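You operate a simulated robot arm through the tools that you are given. There is no shell and no other tool.

The job below is to be done with a simulated robot arm. You get a single attempt, and the scene is never put back.

Task
Rub-test the cap in the tester by the card, then box it.
Fine: counter to nought first, the card's weight in the cup; a whole print is GOOD, a smeared one HOLD. Set down upright: what you pick out.

The check looks at the end state, three seconds after you hand in, the way a careful person would. Anything else that was tipped, shoved, dropped, spilled or broken makes it a failure. Lids that push on must go on centred and level and be pressed home; caps that screw on are set level and turned clockwise until they are tight.

Robot
A 7-joint arm with a two-finger parallel gripper, fixed in place. Base frame: the origin is on the floor under the middle of its stand, x ahead of it, y to its left, z up; the work surface is at about z = 0.8. Lengths are in m, angles in degrees, forces in N, time in s.
It reaches about 1.372 m from its shoulder. Its first joint turns from -149.0 to 149.0 degrees. Payload 3.43 kg.
The tool frame sits at the grasp point between the pads (the TCP): z along the fingers, y along the line on which they close. The tips reach 0.03 m beyond it. Largest opening 0.094 m; finger width 0.028, thickness 0.01; the body of the gripper, 0.05 by 0.096 m, starts 0.055 m behind the TCP.
Orientation is that of the tool frame in the base frame, as a unit quaternion [w, x, y, z]. With the fingers straight down and closing along the base's y, the tool's x points along the base's -x, its y along +y and its z along -z.

Tools
- The arm moves only by the tool arm_command. Its argument "commands" is a list of rows, each an object (a shift or turn left out is 0, a gripper value left out holds the last) with "dp": the shift along the tool's x, y, z in m, a list of three; "rot": the turn, a rotation vector about the tool's x, y, z in degrees, a list of three; "claw": the opening, from 0 (shut) to 1 (fully open). In form: [{"dp": [tx, ty, tz], "rot": [wx, wy, wz], "claw": claw}, ...]. A call has 1 to 20 rows; each row is the pose to reach, as a shift and turn from the pose commanded when the call began, along the tool's axes at that moment. Rows are played at 5 a second. More than 0.05 m and 8.6 degrees between two rows, or a gripper value outside its range, and nothing of the call is played. Where a pose cannot be reached the arm comes as near as it can. A force on the tool above 40 N (or 10 N above the force at the start of the call, whichever is more), or a blocked arm, ends the call early, and 0.2 s more pass. The fingers move at their own pace (about 0.045 m/s each) and stop on an object; they squeeze with about 34 N. The grip force told is the motor's: it shows also when the fingers shut on nothing. Time passes only in rows, and 0.2 s behind the last, so rows that repeat a pose let the fingers close. It gives the time, the measured TCP pose, the force on the tool (base axes), the opening and the grip force at its end, in the units of the frame above (readings bear some noise), with the torque about the TCP (base axes, N m) and any sound that the robot's microphone picked up.
- Cameras (640 x 400 px; columns grow to the right, rows downward): "scene" is fixed at [0.0584, 0.6472, 1.5621]; the picture's right is [0.78, -0.63, 0.00], its down [-0.54, -0.67, -0.51] and it looks along [0.32, 0.40, -0.86] (base axes); focal length 294 px, centre (320, 200). "wrist" rides on the gripper at [0.076, 0.014, -0.102] in the tool frame; the picture's right is [-0.18, 0.98, 0.00], its down [-0.75, -0.14, -0.64] and it looks along [-0.63, -0.12, 0.77] (tool axes); focal length 243 px, centre (320, 200).
- camera(camera): a new picture of that camera. It takes no simulated time.
- probe_pixels(camera, pixels): for up to 12 pixels [column, row] of the newest picture of that camera ("zoom" is the newest enlarged one), the place [x, y, z] in the base frame of the surface seen there, good to about 0.002 m, but the place of the scene camera against the robot may be out by one fixed shift of up to 0.012 m in any direction. It takes no simulated time.
- close_up(camera, box): a new picture of the part [left, top, right, bottom] of that camera's present view, enlarged. It takes no simulated time.
- hand_in(): hands the job in; it is judged then, once.

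Leave the gripper open and the arm clear of the work at the hand-in unless told otherwise.

The tools are called as a command line: name --argument value ..., lists and objects as JSON in quotes. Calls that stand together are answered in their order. arm_command: Moves the arm, as the interface text tells. Its arguments: {"type":"object","properties":{"commands":{"type":"array","items":{"type":"object","properties":{"dp":{"type":"array","items":{"type":"number"}},"rot":{"type":"array","items":{"type":"number"}},"claw":{"type":"number"}}}}},"required":["commands"]} The other tools are called the same way: camera (camera) takes a picture; probe_pixels (camera, pixels) gives the place of the surface under pixels of a picture; close_up (camera, box) takes an enlarged picture of a part of a camera's view; hand_in () hands the job in.

At the start:

```text
time_s: 0.0
tool_pos: [0.4888, 0.8595, 1.173]
ee_rot: [0.0, 0.0, 1.0, -0.001]
wrist_force: [0.4, 0.2, 0.2]
torque: [-0.02, -0.03, 0.01]
grip_width: 0.0938
finger_force: 0.1
```

scene: 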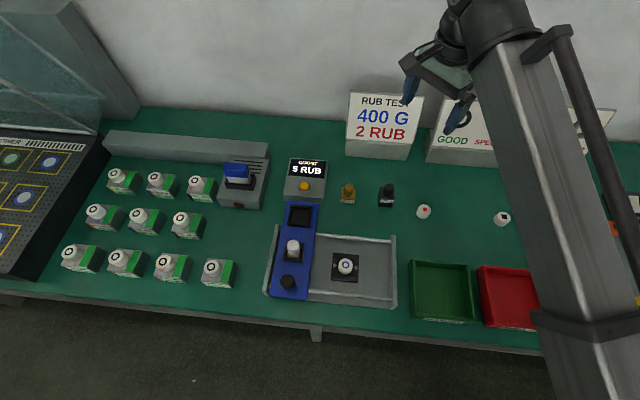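
wrist: 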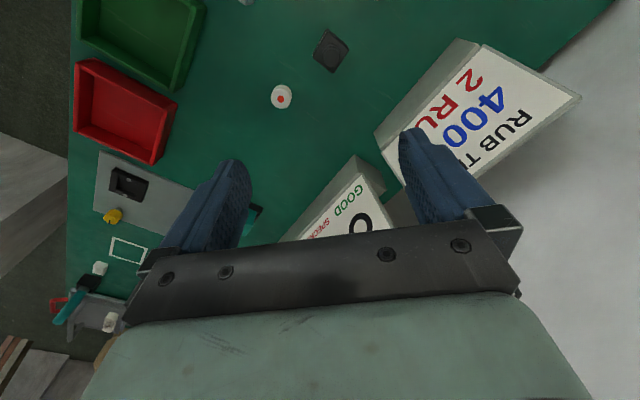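

I see a green bench with a card "RUB TEST 400 G 2 RUB", a counter reading "5 RUB", a blue slide with a cup, and a cap in a tester. I'll take close-ups of the main parts first.

close_up --camera "scene" --box '[250, 140, 410, 240]'

close_up --camera "scene" --box '[250, 220, 410, 320]'

close_up --camera "scene" --box '[340, 80, 500, 180]'

close_up --camera "scene" --box '[400, 180, 640, 330]'

close_up --camera "scene" --box '[100, 130, 300, 255]'

```text
4.00 times, centred on (330, 190) of scene
```

zoom: 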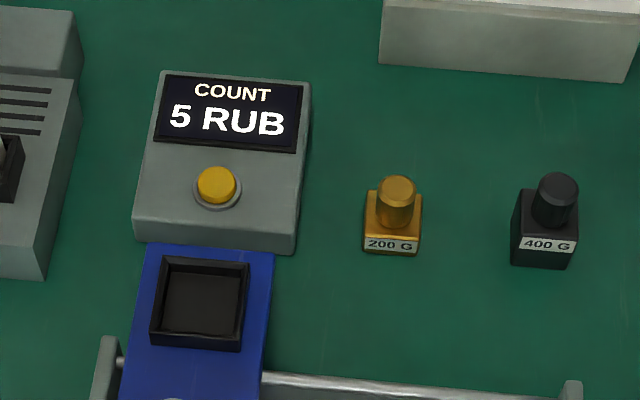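

```text
4.00 times, centred on (330, 270) of scene
```

zoom: 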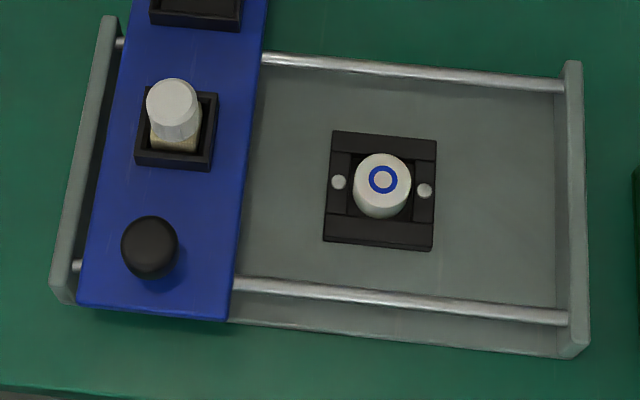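

```text
4.00 times, centred on (420, 130) of scene
```

zoom: 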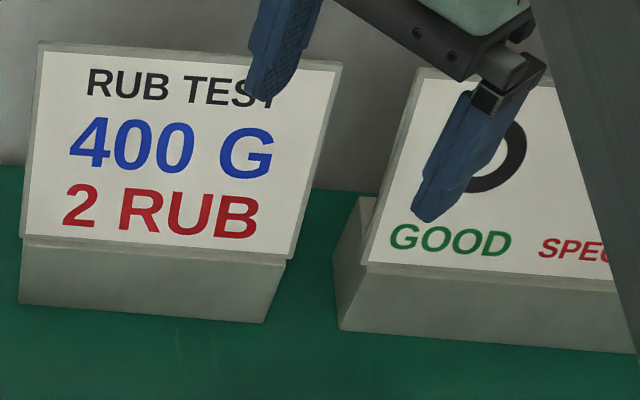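

```text
2.67 times, centred on (520, 255) of scene
```

zoom: 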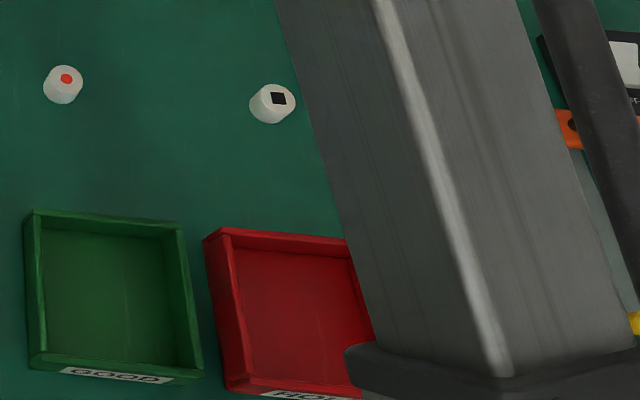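

```text
3.20 times, centred on (200, 192) of scene
```

zoom: 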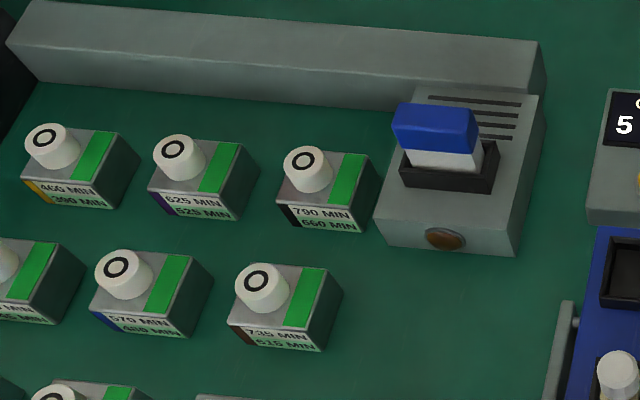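

The card wants 400 G and 2 RUB. The counter reads 5, and a pale weight already sits in the slide's middle cup. I'll look at the slide, the other card and the hidden right side more closely, and probe positions of the main items.

camera --camera "scene"

close_up --camera "scene" --box '[264, 195, 344, 245]'

close_up --camera "scene" --box '[264, 230, 344, 280]'

close_up --camera "scene" --box '[312, 242, 376, 282]'

probe_pixels --camera "scene" --pixels '[[305, 187], [300, 217], [293, 245], [287, 281], [346, 264], [348, 186], [388, 186], [423, 210], [502, 218], [442, 290], [505, 297], [420, 250]]'

close_up --camera "wrist" --box '[60, 140, 260, 340]'

```text
taken
```

scene: 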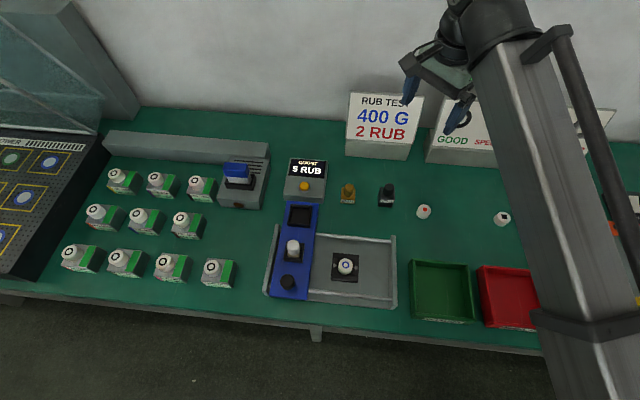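

```text
8.00 times, centred on (304, 220) of scene
```

zoom: 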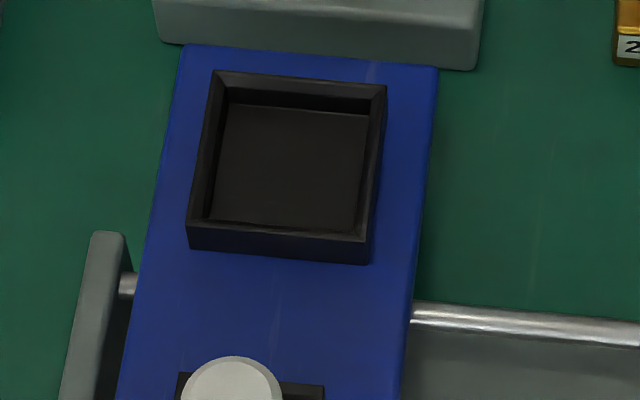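

```text
8.00 times, centred on (304, 255) of scene
```

zoom: 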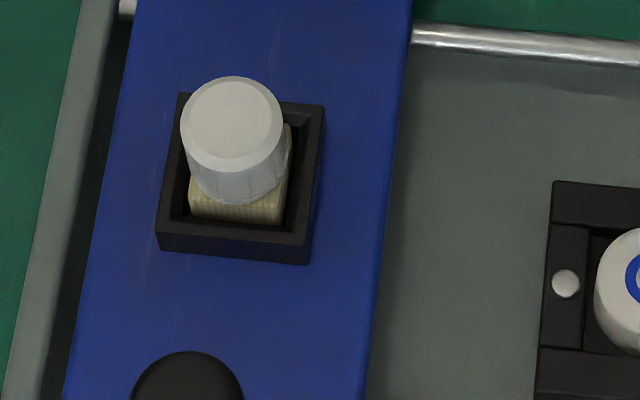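

```text
10.00 times, centred on (344, 262) of scene
```

zoom: 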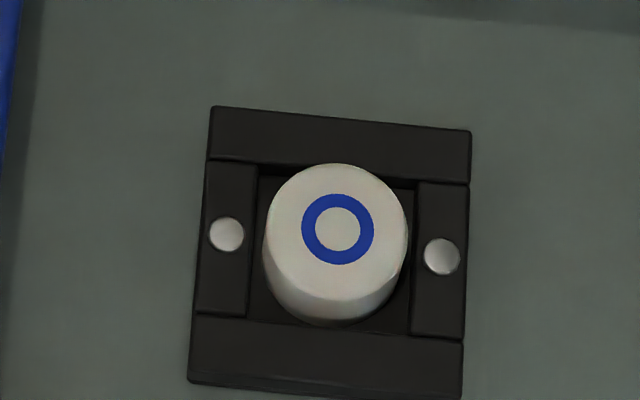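

```text
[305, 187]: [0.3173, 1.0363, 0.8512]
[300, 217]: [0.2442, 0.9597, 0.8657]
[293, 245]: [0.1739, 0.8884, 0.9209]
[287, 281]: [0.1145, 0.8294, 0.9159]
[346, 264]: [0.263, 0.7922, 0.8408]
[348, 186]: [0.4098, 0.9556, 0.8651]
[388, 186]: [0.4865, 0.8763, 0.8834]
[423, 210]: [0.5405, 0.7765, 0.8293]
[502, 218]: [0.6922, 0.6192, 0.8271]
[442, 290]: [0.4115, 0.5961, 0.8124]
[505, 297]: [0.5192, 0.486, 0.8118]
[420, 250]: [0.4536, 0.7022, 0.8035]
```

```text
2.00 times, centred on (160, 240) of wrist
```

zoom: 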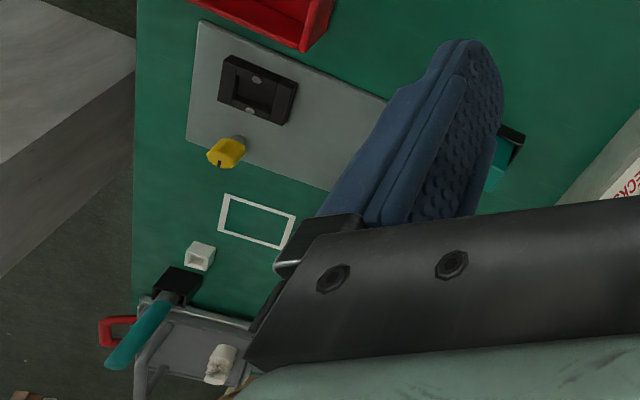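

The second card (partly hidden) shows GOOD and SPEC… marks. To see things closer, I'll move the gripper to over the tester, turned 45° so that its axes run along the bench, staying high (z about 1.08).

arm_command --commands '[{"dp": [0.025, -0.01, 0.01], "rot": [0, 0, -5.6], "claw": 1}, {"dp": [0.05, -0.02, 0.02], "rot": [0, 0, -11.25], "claw": 1}, {"dp": [0.075, -0.03, 0.035], "rot": [0, 0, -16.9], "claw": 1}, {"dp": [0.1, -0.04, 0.05], "rot": [0, 0, -22.5], "claw": 1}, {"dp": [0.125, -0.05, 0.065], "rot": [0, 0, -28.1], "claw": 1}, {"dp": [0.15, -0.06, 0.08], "rot": [0, 0, -33.75], "claw": 1}, {"dp": [0.175, -0.06, 0.09], "rot": [0, 0, -39.4], "claw": 1}, {"dp": [0.2, -0.06, 0.1], "rot": [0, 0, -45], "claw": 1}, {"dp": [0.2, -0.06, 0.1], "rot": [0, 0, -45], "claw": 1}]'

camera --camera "wrist"

camera --camera "scene"

```text
time_s: 2.0
tool_pos: [0.287, 0.7984, 1.0699]
ee_rot: [0.0, -0.382, 0.924, 0.0]
wrist_force: [-0.5, 0.1, 0.0]
torque: [0.02, 0.02, 0.02]
grip_width: 0.0942
finger_force: 0.0
```

```text
taken
```

wrist: 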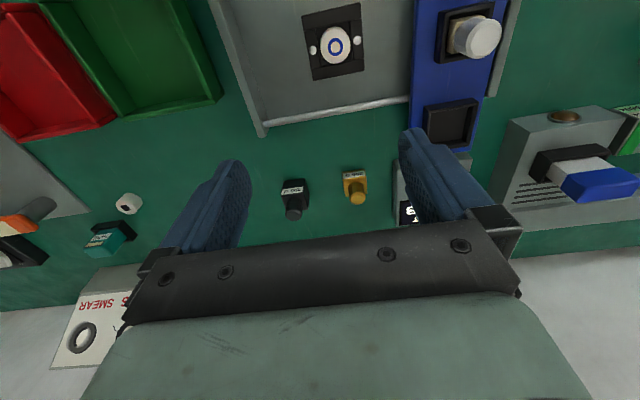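

```text
taken
```

scene: 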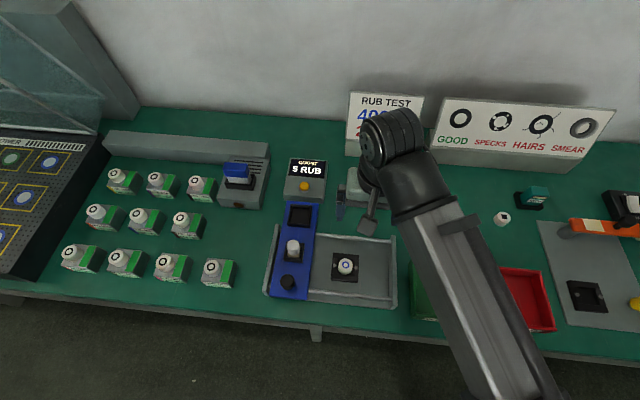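

Now the second card is fully visible (GOOD / SPECKS / HAIRS / SMEAR). I'll zoom on it and on the tester parts from the wrist.

close_up --camera "scene" --box '[430, 85, 630, 185]'

close_up --camera "scene" --box '[480, 170, 640, 330]'

close_up --camera "wrist" --box '[270, 0, 400, 100]'

close_up --camera "wrist" --box '[270, 140, 390, 230]'

close_up --camera "wrist" --box '[400, 0, 530, 160]'

probe_pixels --camera "wrist" --pixels '[[335, 43], [312, 49], [358, 43], [484, 37], [292, 186], [292, 213], [354, 176], [357, 197], [446, 125], [425, 60], [280, 60], [265, 132]]'

```text
3.20 times, centred on (530, 135) of scene
```

zoom: 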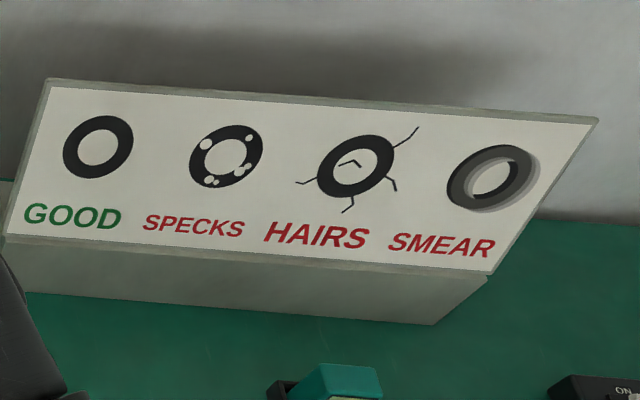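

```text
2.50 times, centred on (560, 250) of scene
```

zoom: 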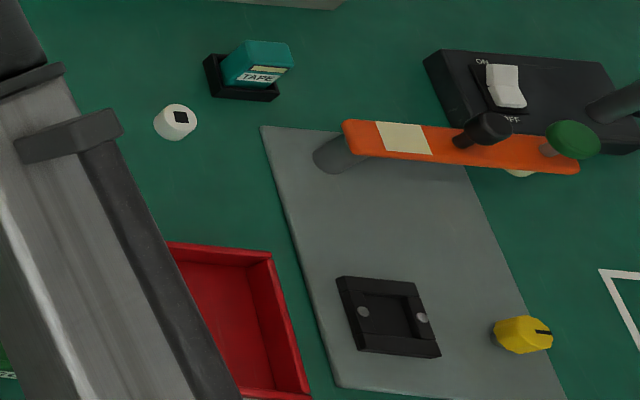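

```text
4.00 times, centred on (335, 50) of wrist
```

zoom: 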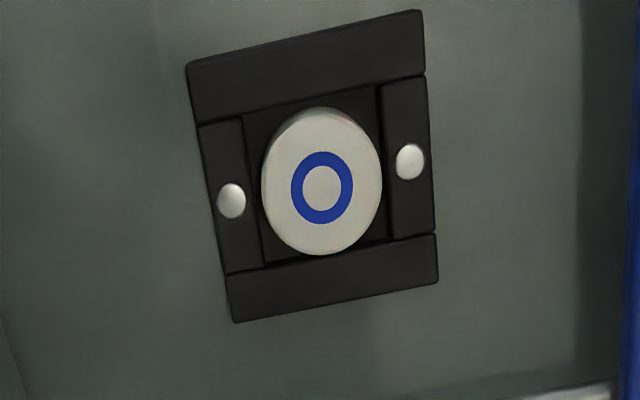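

```text
4.44 times, centred on (330, 185) of wrist
```

zoom: 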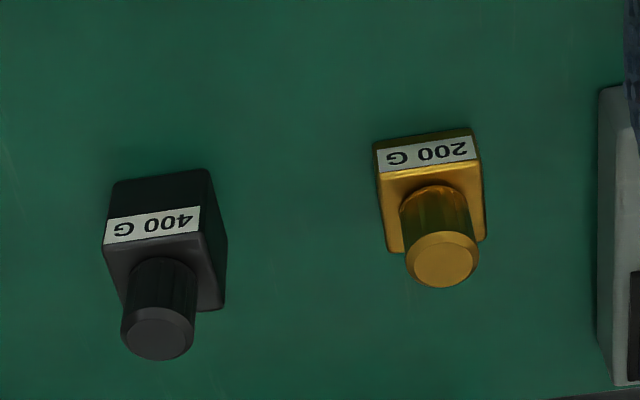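

```text
2.50 times, centred on (465, 80) of wrist
```

zoom: 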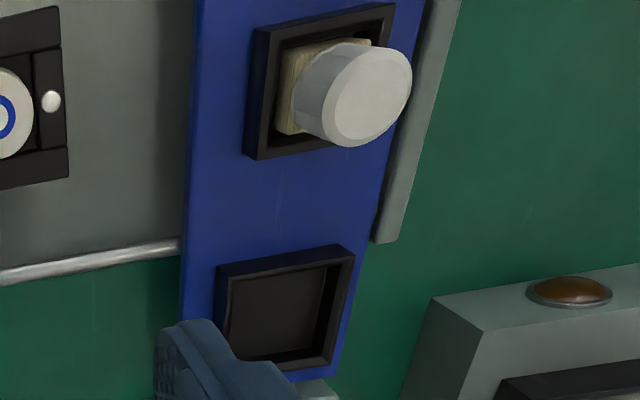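

```text
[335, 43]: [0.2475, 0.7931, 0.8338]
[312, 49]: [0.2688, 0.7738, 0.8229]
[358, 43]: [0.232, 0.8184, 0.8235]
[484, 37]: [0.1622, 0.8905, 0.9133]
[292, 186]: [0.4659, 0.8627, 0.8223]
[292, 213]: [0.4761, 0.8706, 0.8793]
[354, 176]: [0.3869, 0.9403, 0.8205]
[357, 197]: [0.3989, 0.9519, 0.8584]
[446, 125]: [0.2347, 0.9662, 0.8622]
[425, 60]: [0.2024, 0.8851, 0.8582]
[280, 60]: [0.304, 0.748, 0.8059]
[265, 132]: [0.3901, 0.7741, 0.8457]
```

From the wrist, the pale piece in the middle socket has a cream woven base and lies on the cap's line, so it may be the rubbing block. The empty rear socket may be the weight cup. I need a closer, lower look before deciding, so I'll move the camera toward the robot side and left.

arm_command --commands '[{"dp": [0.025, 0.03, 0]}, {"dp": [0.05, 0.06, 0.01]}, {"dp": [0.08, 0.09, 0.02]}, {"dp": [0.1, 0.12, 0.03]}, {"dp": [0.12, 0.14, 0.04]}, {"dp": [0.12, 0.14, 0.04]}]'

camera --camera "wrist"

close_up --camera "wrist" --box '[230, 20, 430, 145]'

```text
time_s: 3.4
tool_pos: [0.1039, 0.8116, 1.0323]
ee_rot: [0.0, -0.382, 0.924, 0.0]
wrist_force: [-0.3, 0.5, -0.5]
torque: [0.01, 0.0, -0.02]
grip_width: 0.0941
finger_force: 0.0
```

```text
taken
```

wrist: 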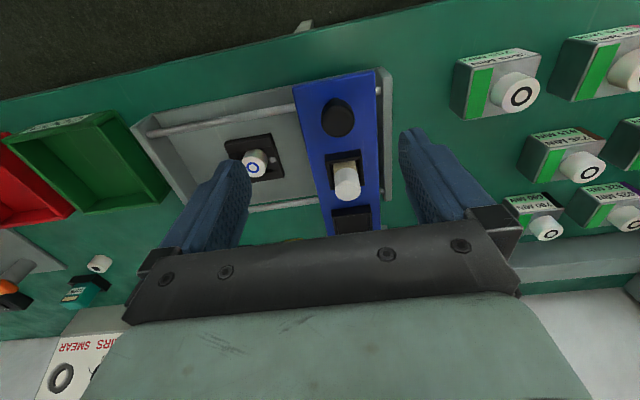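

```text
3.20 times, centred on (330, 82) of wrist
```

zoom: 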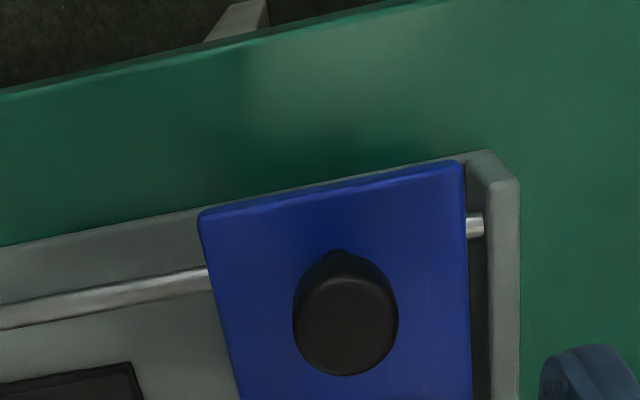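

close_up --camera "wrist" --box '[290, 130, 400, 240]'

probe_pixels --camera "wrist" --pixels '[[337, 118], [347, 182], [333, 155], [342, 166], [350, 212], [352, 222], [310, 150], [373, 150], [384, 150], [300, 90], [250, 150], [253, 168]]'

```text
3.64 times, centred on (345, 185) of wrist
```

zoom: 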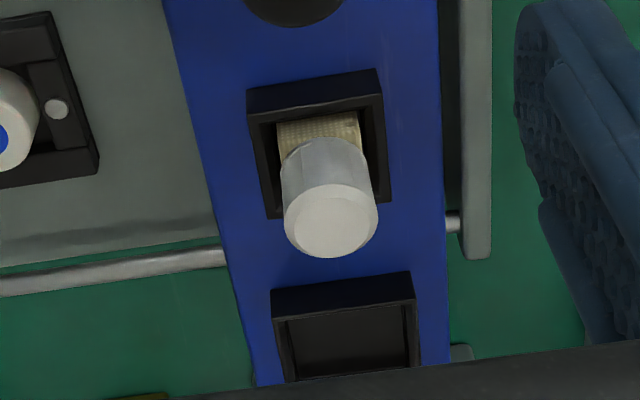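

```text
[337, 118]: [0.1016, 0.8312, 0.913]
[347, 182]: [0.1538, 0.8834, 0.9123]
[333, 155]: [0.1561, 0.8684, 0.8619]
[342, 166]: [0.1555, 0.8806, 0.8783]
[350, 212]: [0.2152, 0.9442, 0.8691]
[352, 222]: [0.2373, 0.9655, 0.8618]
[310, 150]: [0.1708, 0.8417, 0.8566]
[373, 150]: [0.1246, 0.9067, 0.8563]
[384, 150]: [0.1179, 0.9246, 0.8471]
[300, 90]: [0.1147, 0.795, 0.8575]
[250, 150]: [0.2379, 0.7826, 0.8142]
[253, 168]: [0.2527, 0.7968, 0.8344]
```

The middle piece has a cream cloth body about 27 mm wide in a 33 mm hole on the cap's line, so it's the rubbing block. The rear socket (inner about 50 mm) is the empty weight cup. Next I'll move above the counter to locate its yellow reset button.

arm_command --commands '[{"dp": [-0.045, 0.002, 0]}, {"dp": [-0.09, 0.004, 0]}, {"dp": [-0.135, 0.006, 0]}, {"dp": [-0.18, 0.008, 0.0]}, {"dp": [-0.225, 0.01, 0.01]}, {"dp": [-0.265, 0.011, 0.02]}, {"dp": [-0.285, 0.011, 0.02]}, {"dp": [-0.285, 0.011, 0.02]}]'

camera --camera "wrist"

camera --camera "scene"

```text
time_s: 5.2
tool_pos: [0.2965, 1.0202, 1.0104]
ee_rot: [0.001, -0.382, 0.924, 0.001]
wrist_force: [-0.8, -0.4, 0.5]
torque: [0.0, -0.01, 0.02]
grip_width: 0.094
finger_force: 0.1
```

```text
taken
```

wrist: 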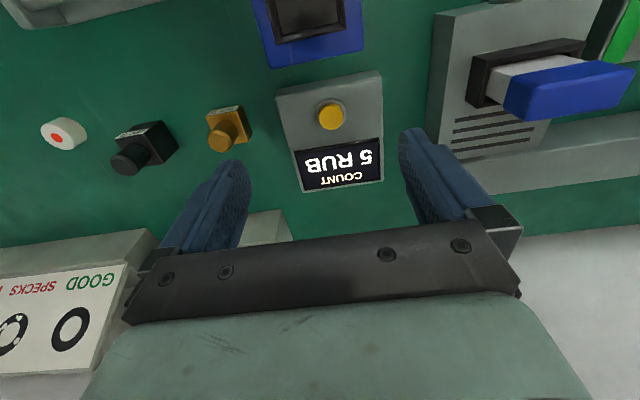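

```text
taken
```

scene: 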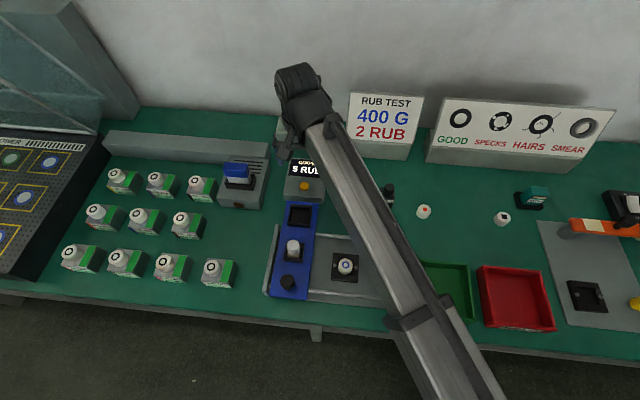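

I see the button at wrist pixel (330, 116). I'll probe the button, its housing, the weights, and the cup edges.

probe_pixels --camera "wrist" --pixels '[[330, 116], [330, 108], [319, 116], [341, 116], [303, 110], [365, 110], [290, 90], [380, 80], [335, 10], [310, 38], [265, 40], [350, 30]]'

close_up --camera "wrist" --box '[90, 90, 260, 190]'

close_up --camera "wrist" --box '[280, 80, 380, 140]'

```text
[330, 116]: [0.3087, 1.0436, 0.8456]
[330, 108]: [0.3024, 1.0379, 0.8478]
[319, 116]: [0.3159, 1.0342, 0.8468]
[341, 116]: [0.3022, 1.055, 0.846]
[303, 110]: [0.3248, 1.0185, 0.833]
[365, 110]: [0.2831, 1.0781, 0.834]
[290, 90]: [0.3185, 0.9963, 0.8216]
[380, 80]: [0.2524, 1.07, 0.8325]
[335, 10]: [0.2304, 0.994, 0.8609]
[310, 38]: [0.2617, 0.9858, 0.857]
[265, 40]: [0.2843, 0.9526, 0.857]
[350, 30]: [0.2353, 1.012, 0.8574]
```

```text
3.76 times, centred on (175, 140) of wrist
```

zoom: 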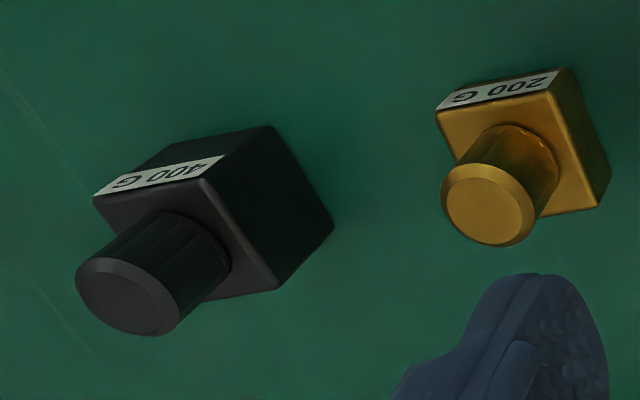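

```text
6.40 times, centred on (330, 110) of wrist
```

zoom: 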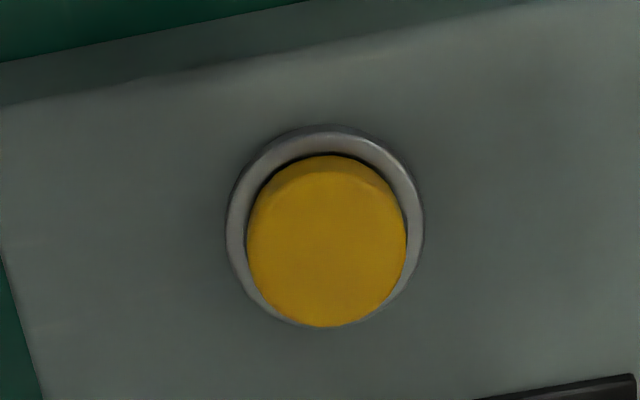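

Button centre is about (0.309, 1.044, 0.847). I'll check the nearby sign's position, then close the fingers and come down above the button, stopping about 2 cm clear.

probe_pixels --camera "scene" --pixels '[[348, 154], [348, 140], [349, 95], [410, 158], [424, 97], [430, 160], [425, 125]]'

arm_command --commands '[{"dp": [-0.01, 0.003, 0.01], "claw": 0}, {"dp": [-0.0257, 0.008, 0.03], "claw": 0}, {"dp": [-0.0257, 0.008, 0.06], "claw": 0}, {"dp": [-0.0257, 0.008, 0.09], "claw": 0}, {"dp": [-0.0257, 0.008, 0.11], "claw": 0}, {"dp": [-0.0257, 0.008, 0.11], "claw": 0}, {"dp": [-0.0257, 0.008, 0.11], "claw": 0}]'

camera --camera "wrist"

```text
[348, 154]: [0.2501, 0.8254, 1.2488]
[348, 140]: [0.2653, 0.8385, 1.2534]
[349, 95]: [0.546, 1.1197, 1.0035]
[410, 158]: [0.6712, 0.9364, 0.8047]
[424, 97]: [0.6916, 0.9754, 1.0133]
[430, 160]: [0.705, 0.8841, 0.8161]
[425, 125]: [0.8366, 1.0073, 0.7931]
```

```text
time_s: 6.8
tool_pos: [0.3113, 1.0451, 0.9002]
ee_rot: [0.0, -0.383, 0.924, 0.001]
wrist_force: [0.5, 0.8, -0.2]
torque: [-0.01, -0.04, 0.01]
grip_width: 0.0001
finger_force: 33.2
```

```text
taken
```

wrist: 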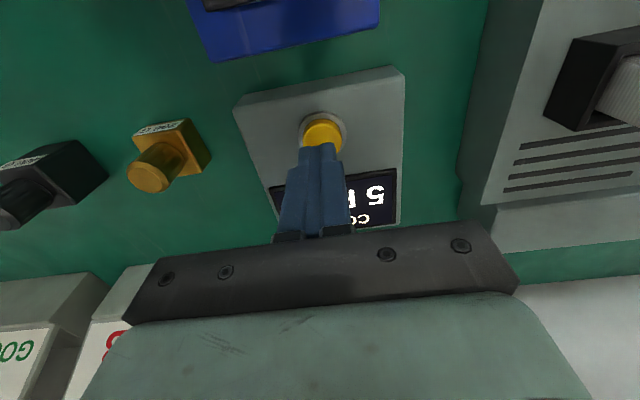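

The closed fingertips are above the button at pixel (322, 135). I'll press gently by a few millimetres, then read the force.

arm_command --commands '[{"dp": [0, 0, 0.012]}, {"dp": [0, 0, 0.02]}, {"dp": [0, 0, 0.023]}, {"dp": [0, 0, 0.025]}, {"dp": [0, 0, 0.027]}]'

close_up --camera "scene" --box '[270, 140, 350, 220]'

camera --camera "wrist"

```text
time_s: 8.0
tool_pos: [0.3108, 1.0445, 0.875]
ee_rot: [0.001, -0.383, 0.924, -0.001]
wrist_force: [0.9, -1.4, 2.8]
torque: [-0.09, 0.03, -0.01]
grip_width: 0.0
finger_force: 32.8
heard: click
```

```text
5.00 times, centred on (310, 180) of scene
```

zoom: 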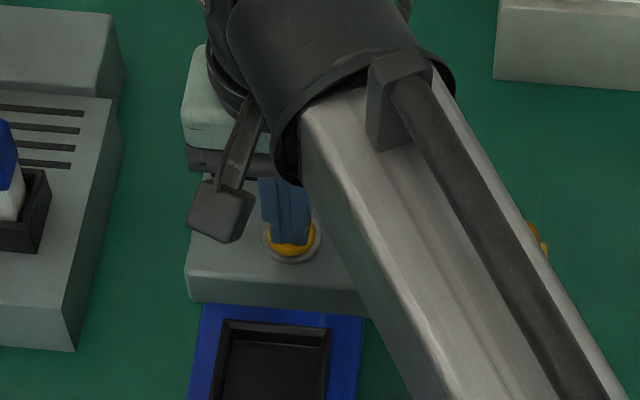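

```text
taken
```

wrist: 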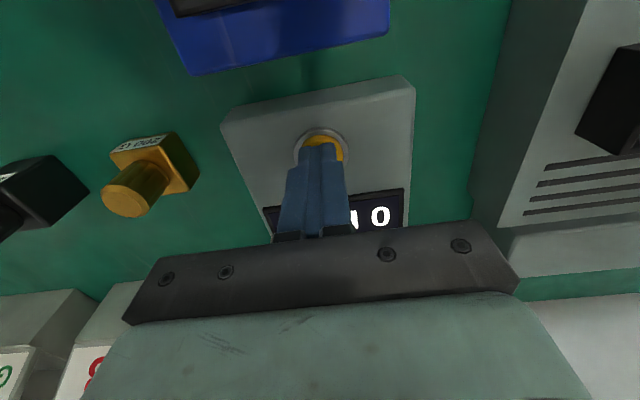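

I heard a click and the display now shows 0. I'll rise straight up, open, and move across above the 400 G weight.

arm_command --commands '[{"dp": [0, 0, -0.03], "claw": 0}, {"dp": [0, 0, -0.07], "claw": 0}, {"dp": [0, 0, -0.11], "claw": 0}, {"dp": [0, 0, -0.13], "claw": 1}, {"dp": [0.005, -0.045, -0.13], "claw": 1}, {"dp": [0.01, -0.09, -0.13], "claw": 1}, {"dp": [0.015, -0.135, -0.13], "claw": 1}, {"dp": [0.02, -0.18, -0.13], "claw": 1}, {"dp": [0.02, -0.22, -0.13], "claw": 1}, {"dp": [0.02, -0.24, -0.13], "claw": 1}, {"dp": [0.02, -0.24, -0.13], "claw": 1}]'

camera --camera "wrist"

camera --camera "scene"

```text
time_s: 10.4
tool_pos: [0.465, 0.8626, 1.0055]
ee_rot: [0.0, -0.383, 0.924, 0.0]
wrist_force: [-0.3, -0.5, 0.8]
torque: [-0.02, 0.0, 0.01]
grip_width: 0.094
finger_force: 0.0
```

```text
taken
```

wrist: 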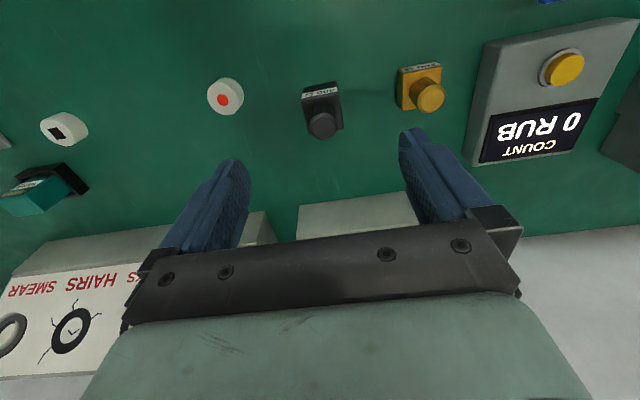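

```text
taken
```

scene: 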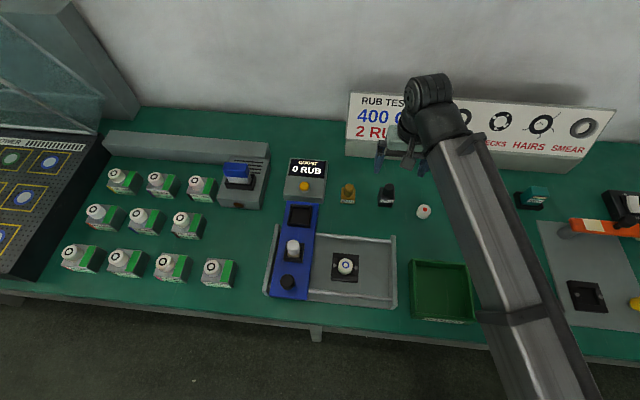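

The counter reads 0 RUB. The 400 G weight's knob is at wrist pixel (322, 125). I'll zoom in and probe its shape.

close_up --camera "wrist" --box '[272, 70, 372, 150]'

probe_pixels --camera "wrist" --pixels '[[322, 126], [312, 126], [332, 124], [322, 133], [322, 118], [305, 96], [337, 92], [306, 104], [340, 98], [342, 120], [305, 85], [336, 82]]'

```text
5.00 times, centred on (322, 110) of wrist
```

zoom: 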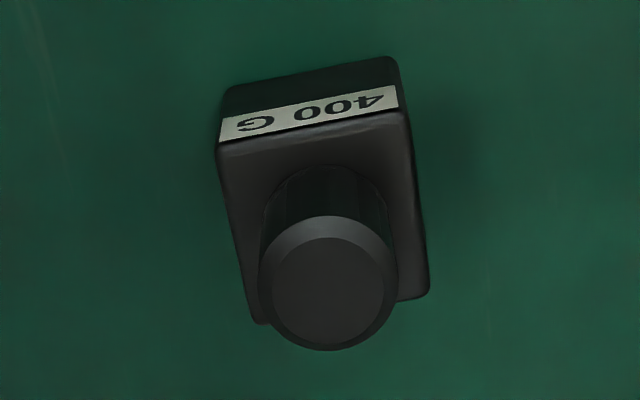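

```text
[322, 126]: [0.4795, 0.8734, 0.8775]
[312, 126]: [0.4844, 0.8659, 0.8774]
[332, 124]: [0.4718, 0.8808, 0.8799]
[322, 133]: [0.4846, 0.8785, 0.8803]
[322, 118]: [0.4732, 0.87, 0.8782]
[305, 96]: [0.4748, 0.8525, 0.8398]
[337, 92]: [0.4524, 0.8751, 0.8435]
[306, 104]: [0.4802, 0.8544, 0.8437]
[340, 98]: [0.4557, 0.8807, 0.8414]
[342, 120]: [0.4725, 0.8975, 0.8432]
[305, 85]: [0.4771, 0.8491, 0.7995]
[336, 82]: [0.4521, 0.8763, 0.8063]
```

The 400 G weight stands on z about 0.80. Its body top is at 0.843, and its knob is 27 mm across, centred at (0.479, 0.874), top 0.879. I'll lower over the knob with the fingers half open and tips staying just above the body, then grip.

arm_command --commands '[{"dp": [-0.01, -0.001, 0.03], "claw": 0.65}, {"dp": [-0.018, -0.0018, 0.07], "claw": 0.65}, {"dp": [-0.018, -0.0018, 0.1], "claw": 0.65}, {"dp": [-0.018, -0.0018, 0.115], "claw": 0.65}, {"dp": [-0.018, -0.0018, 0.125], "claw": 0.65}, {"dp": [-0.018, -0.0018, 0.125], "claw": 0.65}]'

camera --camera "wrist"

```text
time_s: 11.8
tool_pos: [0.482, 0.8736, 0.8792]
ee_rot: [0.0, -0.382, 0.924, 0.0]
wrist_force: [-0.1, -0.3, 0.5]
torque: [0.0, 0.03, -0.02]
grip_width: 0.0611
finger_force: 0.1
```

```text
taken
```

wrist: 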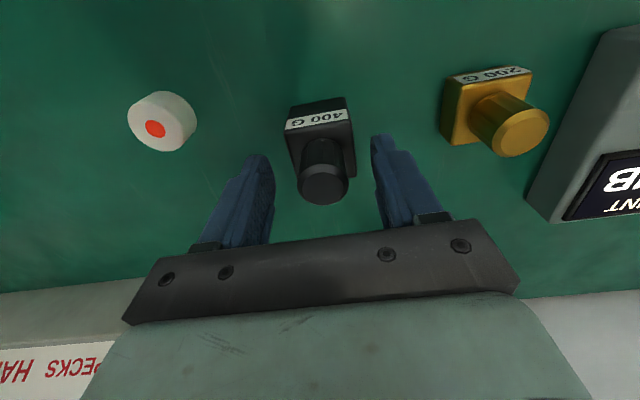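

The knob sits midway between the fingers (knob at pixel 325, fingers at 270 and 380). Closing to grip now.

arm_command --commands '[{"claw": 0.2}, {"claw": 0.2}, {"claw": 0.2}, {"claw": 0.2}, {"claw": 0.2}]'

camera --camera "wrist"

```text
time_s: 13.0
tool_pos: [0.4817, 0.8752, 0.8806]
ee_rot: [0.0, -0.383, 0.924, -0.001]
wrist_force: [-0.5, 0.9, 0.9]
torque: [-0.1, -0.05, -0.01]
grip_width: 0.0274
finger_force: 34.0
```

```text
taken
```

wrist: 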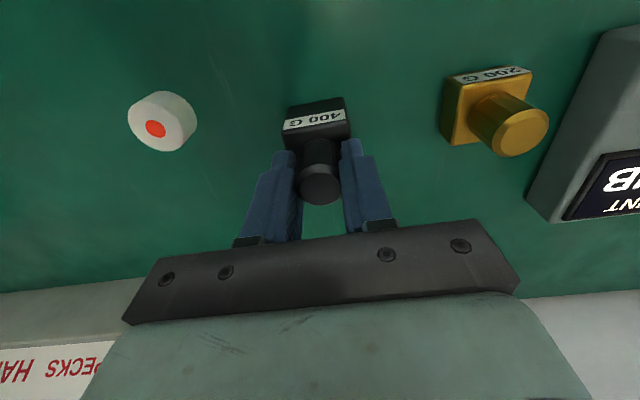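

Gripped (27.4 mm, 34 N). I'll lift straight up and then carry it over toward the rear cup of the slide, staying high (z about 1.04), and look again.

arm_command --commands '[{"dp": [0, 0, -0.02]}, {"dp": [0, 0, -0.05]}, {"dp": [0, 0, -0.09]}, {"dp": [0, 0, -0.13]}, {"dp": [0, 0, -0.16]}, {"dp": [0.02, 0.035, -0.16]}, {"dp": [0.045, 0.07, -0.16]}, {"dp": [0.07, 0.105, -0.16]}, {"dp": [0.095, 0.14, -0.16]}, {"dp": [0.12, 0.175, -0.16]}, {"dp": [0.145, 0.205, -0.16]}, {"dp": [0.16, 0.226, -0.16]}, {"dp": [0.16, 0.226, -0.16]}]'

camera --camera "wrist"

```text
time_s: 15.8
tool_pos: [0.209, 0.9202, 1.039]
ee_rot: [0.0, -0.383, 0.924, 0.0]
wrist_force: [0.0, 0.8, 0.4]
torque: [-0.02, 0.0, -0.02]
grip_width: 0.019
finger_force: 0.1
```

```text
taken
```

wrist: 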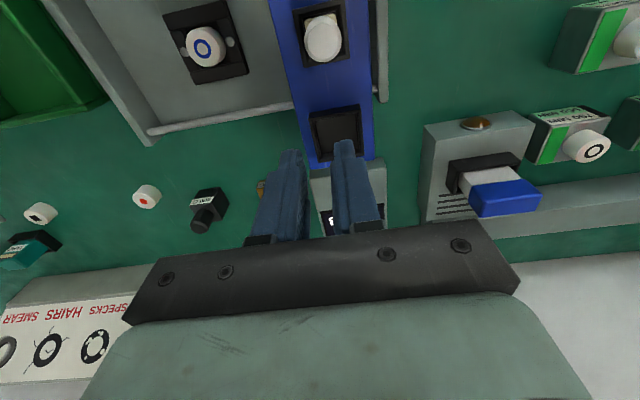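

The opening now reads 19 mm: the weight slipped out of the grip and stayed on the bench (pixel (208, 205)). I'll check that it still stands upright in its place.

close_up --camera "wrist" --box '[160, 160, 280, 250]'

close_up --camera "scene" --box '[330, 160, 430, 230]'

probe_pixels --camera "wrist" --pixels '[[199, 226], [208, 195], [207, 203], [323, 40], [314, 125], [334, 125], [313, 115], [357, 108], [361, 130], [310, 140], [330, 135], [335, 115]]'

close_up --camera "wrist" --box '[280, 0, 400, 180]'

```text
4.44 times, centred on (220, 205) of wrist
```

zoom: 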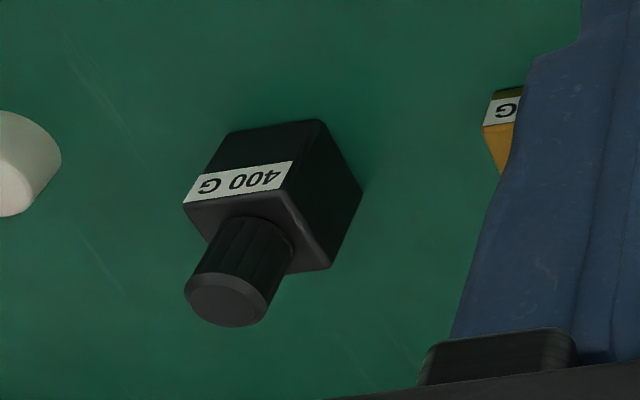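

```text
5.71 times, centred on (380, 195) of scene
```

zoom: 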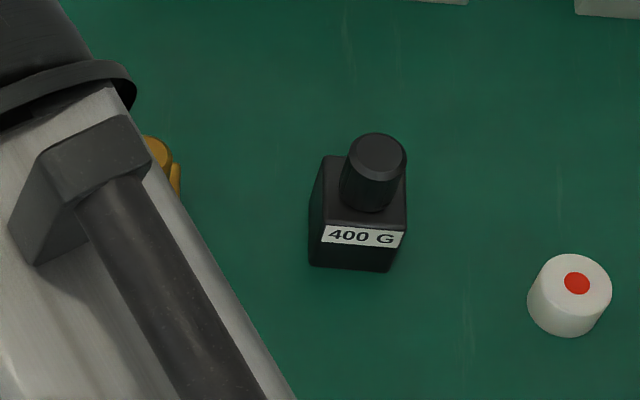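

```text
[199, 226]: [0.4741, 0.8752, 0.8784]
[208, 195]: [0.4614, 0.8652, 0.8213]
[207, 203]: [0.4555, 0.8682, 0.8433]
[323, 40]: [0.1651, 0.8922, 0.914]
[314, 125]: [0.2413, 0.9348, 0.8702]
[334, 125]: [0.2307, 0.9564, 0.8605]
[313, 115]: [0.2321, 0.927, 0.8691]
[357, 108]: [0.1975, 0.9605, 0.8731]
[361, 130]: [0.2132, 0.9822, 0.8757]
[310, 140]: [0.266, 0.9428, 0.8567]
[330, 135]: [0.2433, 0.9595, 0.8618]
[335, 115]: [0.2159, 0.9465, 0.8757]
```

```text
2.22 times, centred on (340, 90) of wrist
```

zoom: 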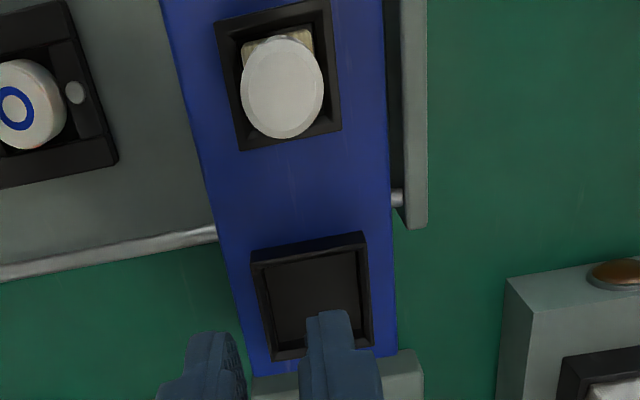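

The 400 G weight still stands upright where it was. The knob grip slid off, so I'll grip the square body's upper part instead (flat faces, 38 mm). First I'll go back above it and re-measure.

arm_command --commands '[{"dp": [-0.015, -0.025, 0], "claw": 0.8}, {"dp": [-0.035, -0.06, 0], "claw": 0.8}, {"dp": [-0.06, -0.1, 0], "claw": 0.8}, {"dp": [-0.085, -0.14, 0.01], "claw": 0.8}, {"dp": [-0.11, -0.18, 0.02], "claw": 0.8}, {"dp": [-0.13, -0.21, 0.03], "claw": 0.8}, {"dp": [-0.14, -0.2217, 0.0335], "claw": 0.8}, {"dp": [-0.14, -0.2217, 0.0335], "claw": 0.8}]'

camera --camera "wrist"

close_up --camera "wrist" --box '[272, 70, 372, 150]'

probe_pixels --camera "wrist" --pixels '[[322, 126], [312, 126], [332, 124], [318, 104], [305, 96], [335, 92], [306, 104], [340, 98], [342, 120], [305, 112], [305, 85], [336, 82]]'

```text
time_s: 17.6
tool_pos: [0.4646, 0.8615, 1.0053]
ee_rot: [0.0, -0.383, 0.924, 0.0]
wrist_force: [-0.1, -0.7, 0.3]
torque: [-0.01, 0.02, 0.02]
grip_width: 0.0751
finger_force: 0.0
```

```text
taken
```

wrist: 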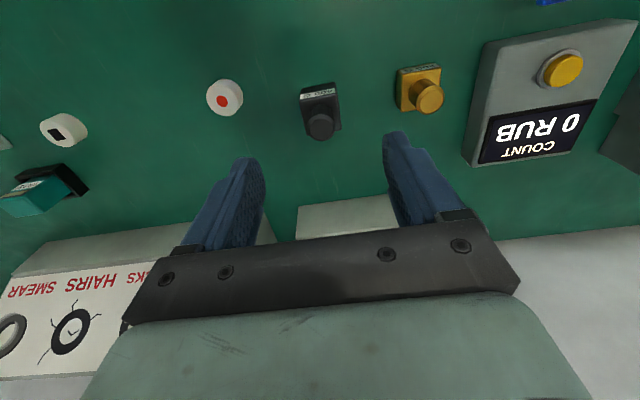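

```text
5.00 times, centred on (322, 110) of wrist
```

zoom: 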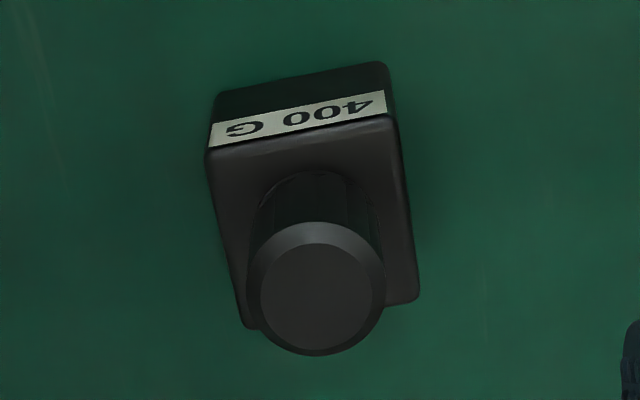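

```text
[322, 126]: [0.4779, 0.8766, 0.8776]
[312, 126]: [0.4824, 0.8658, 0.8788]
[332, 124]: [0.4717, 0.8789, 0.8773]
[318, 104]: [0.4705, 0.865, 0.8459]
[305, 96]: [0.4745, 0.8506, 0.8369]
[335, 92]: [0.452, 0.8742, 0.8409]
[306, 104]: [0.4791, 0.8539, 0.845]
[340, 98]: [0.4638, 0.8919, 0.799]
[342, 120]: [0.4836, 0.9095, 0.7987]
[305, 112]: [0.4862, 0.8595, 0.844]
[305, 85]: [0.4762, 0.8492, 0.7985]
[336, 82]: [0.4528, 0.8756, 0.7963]
```

The weight has only shifted by about 2 mm and is upright. I'll lower around its body (tips at z about 0.814) and close along its flat sides.

arm_command --commands '[{"dp": [-0.01, 0, 0.04], "claw": 0.8}, {"dp": [-0.019, -0.0006, 0.08], "claw": 0.8}, {"dp": [-0.019, -0.0006, 0.11], "claw": 0.8}, {"dp": [-0.019, -0.0006, 0.135], "claw": 0.8}, {"dp": [-0.019, -0.0006, 0.15], "claw": 0.8}, {"dp": [-0.019, -0.0006, 0.161], "claw": 0.8}, {"dp": [-0.019, -0.0006, 0.161], "claw": 0.8}]'

camera --camera "wrist"

```text
time_s: 19.2
tool_pos: [0.4776, 0.8761, 0.8459]
ee_rot: [0.0, -0.382, 0.924, 0.0]
wrist_force: [0.9, -0.4, -0.3]
torque: [-0.02, -0.02, 0.0]
grip_width: 0.0753
finger_force: 0.1
```

```text
taken
```

wrist: 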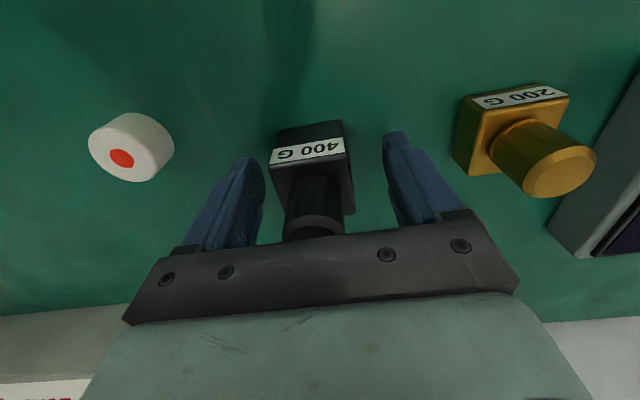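

The body sits about centred between the fingers (within 1–2 mm). Closing gently and checking.

arm_command --commands '[{"claw": 0.5}, {"claw": 0.4}, {"claw": 0.2}, {"claw": 0.0}, {"claw": 0.0}]'

camera --camera "wrist"

```text
time_s: 20.4
tool_pos: [0.4772, 0.8757, 0.8464]
ee_rot: [0.0, -0.383, 0.924, 0.0]
wrist_force: [1.6, -0.1, 0.3]
torque: [-0.05, -0.08, -0.01]
grip_width: 0.0461
finger_force: 33.4
```

```text
taken
```

wrist: 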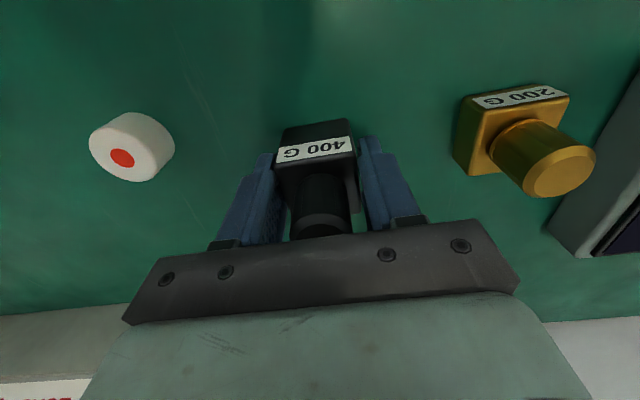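

The opening reads 46 mm, a bit wider than the 40 mm I estimated. I'll zoom in to check how the fingers meet the body before lifting.

close_up --camera "wrist" --box '[230, 100, 420, 250]'

close_up --camera "scene" --box '[340, 140, 440, 220]'

```text
2.67 times, centred on (325, 175) of wrist
```

zoom: 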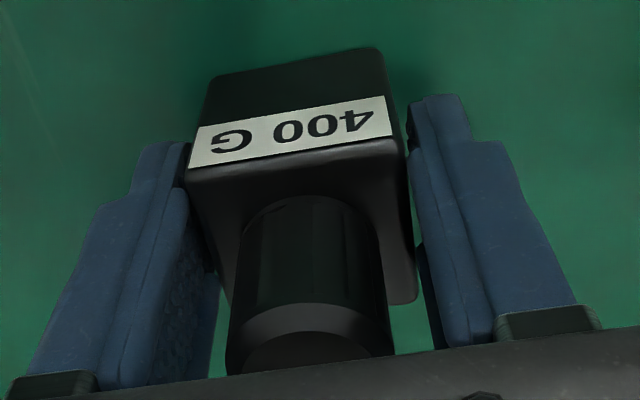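

```text
5.00 times, centred on (390, 180) of scene
```

zoom: 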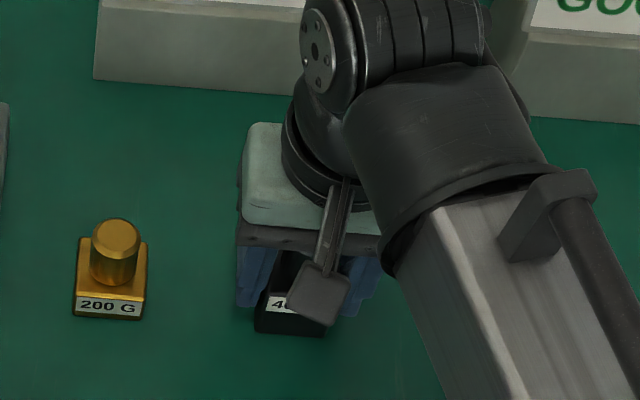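

The body is square between the fingers and both sides are touching. I'll try a small slow lift of 15 mm and check whether it comes along.

arm_command --commands '[{"dp": [0, 0, -0.002], "claw": 0}, {"dp": [0, 0, -0.005], "claw": 0}, {"dp": [0, 0, -0.01], "claw": 0}, {"dp": [0, 0, -0.015], "claw": 0}, {"dp": [0, 0, -0.015], "claw": 0}]'

camera --camera "wrist"

close_up --camera "scene" --box '[340, 140, 440, 220]'

```text
time_s: 21.6
tool_pos: [0.4779, 0.8751, 0.8591]
ee_rot: [0.0, -0.382, 0.924, 0.0]
wrist_force: [0.2, 0.7, -3.6]
torque: [0.0, 0.02, -0.02]
grip_width: 0.0461
finger_force: 33.6
```

```text
taken
```

wrist: 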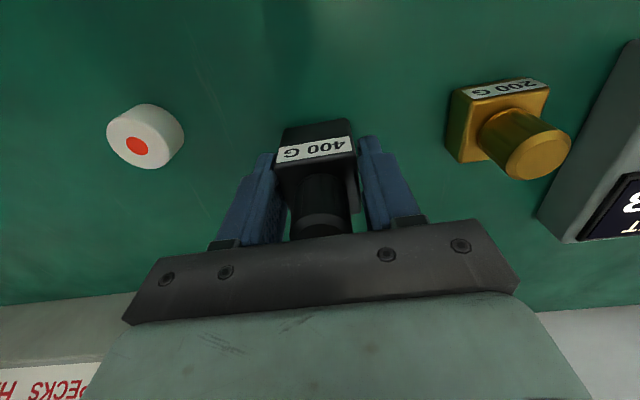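

```text
5.00 times, centred on (390, 180) of scene
```

zoom: 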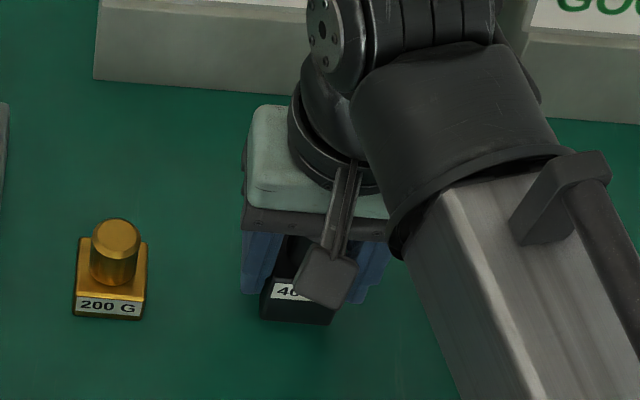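

Force z reads −3.6 N, so the 400 G weight is held. I'll lift it clear and carry it over the rear cup (around u −0.517, v 0.845 along the bench), then look.

arm_command --commands '[{"dp": [0, 0, -0.02], "claw": 0}, {"dp": [0, 0, -0.05], "claw": 0}, {"dp": [0, 0, -0.09], "claw": 0}, {"dp": [0, 0, -0.13], "claw": 0}, {"dp": [0.005, 0.015, -0.16], "claw": 0}, {"dp": [0.02, 0.045, -0.171], "claw": 0}, {"dp": [0.035, 0.08, -0.171], "claw": 0}, {"dp": [0.05, 0.115, -0.171], "claw": 0}, {"dp": [0.065, 0.15, -0.171], "claw": 0}, {"dp": [0.085, 0.185, -0.171], "claw": 0}, {"dp": [0.1, 0.215, -0.171], "claw": 0}, {"dp": [0.11, 0.236, -0.171], "claw": 0}, {"dp": [0.11, 0.236, -0.171], "claw": 0}]'

camera --camera "wrist"

close_up --camera "wrist" --box '[260, 30, 420, 190]'

```text
time_s: 24.4
tool_pos: [0.233, 0.9652, 1.032]
ee_rot: [0.0, -0.383, 0.924, 0.0]
wrist_force: [-0.4, 0.5, -3.4]
torque: [-0.01, -0.01, 0.02]
grip_width: 0.0462
finger_force: 33.8
```

```text
taken
```

wrist: 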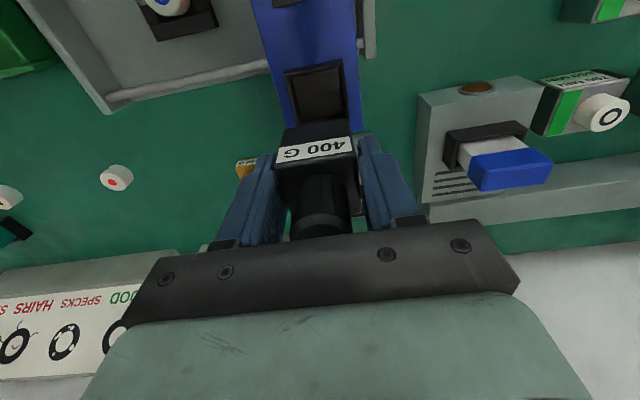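

```text
2.50 times, centred on (340, 110) of wrist
```

zoom: 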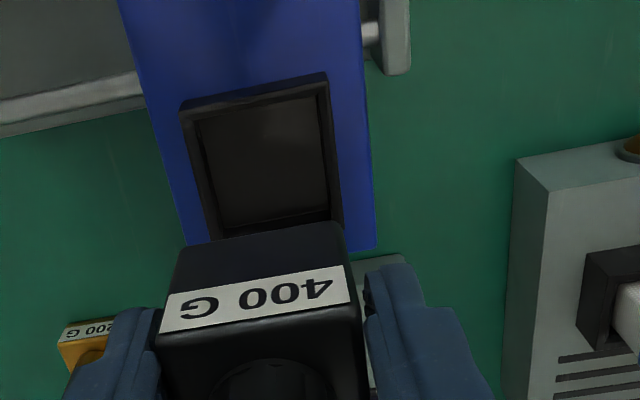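

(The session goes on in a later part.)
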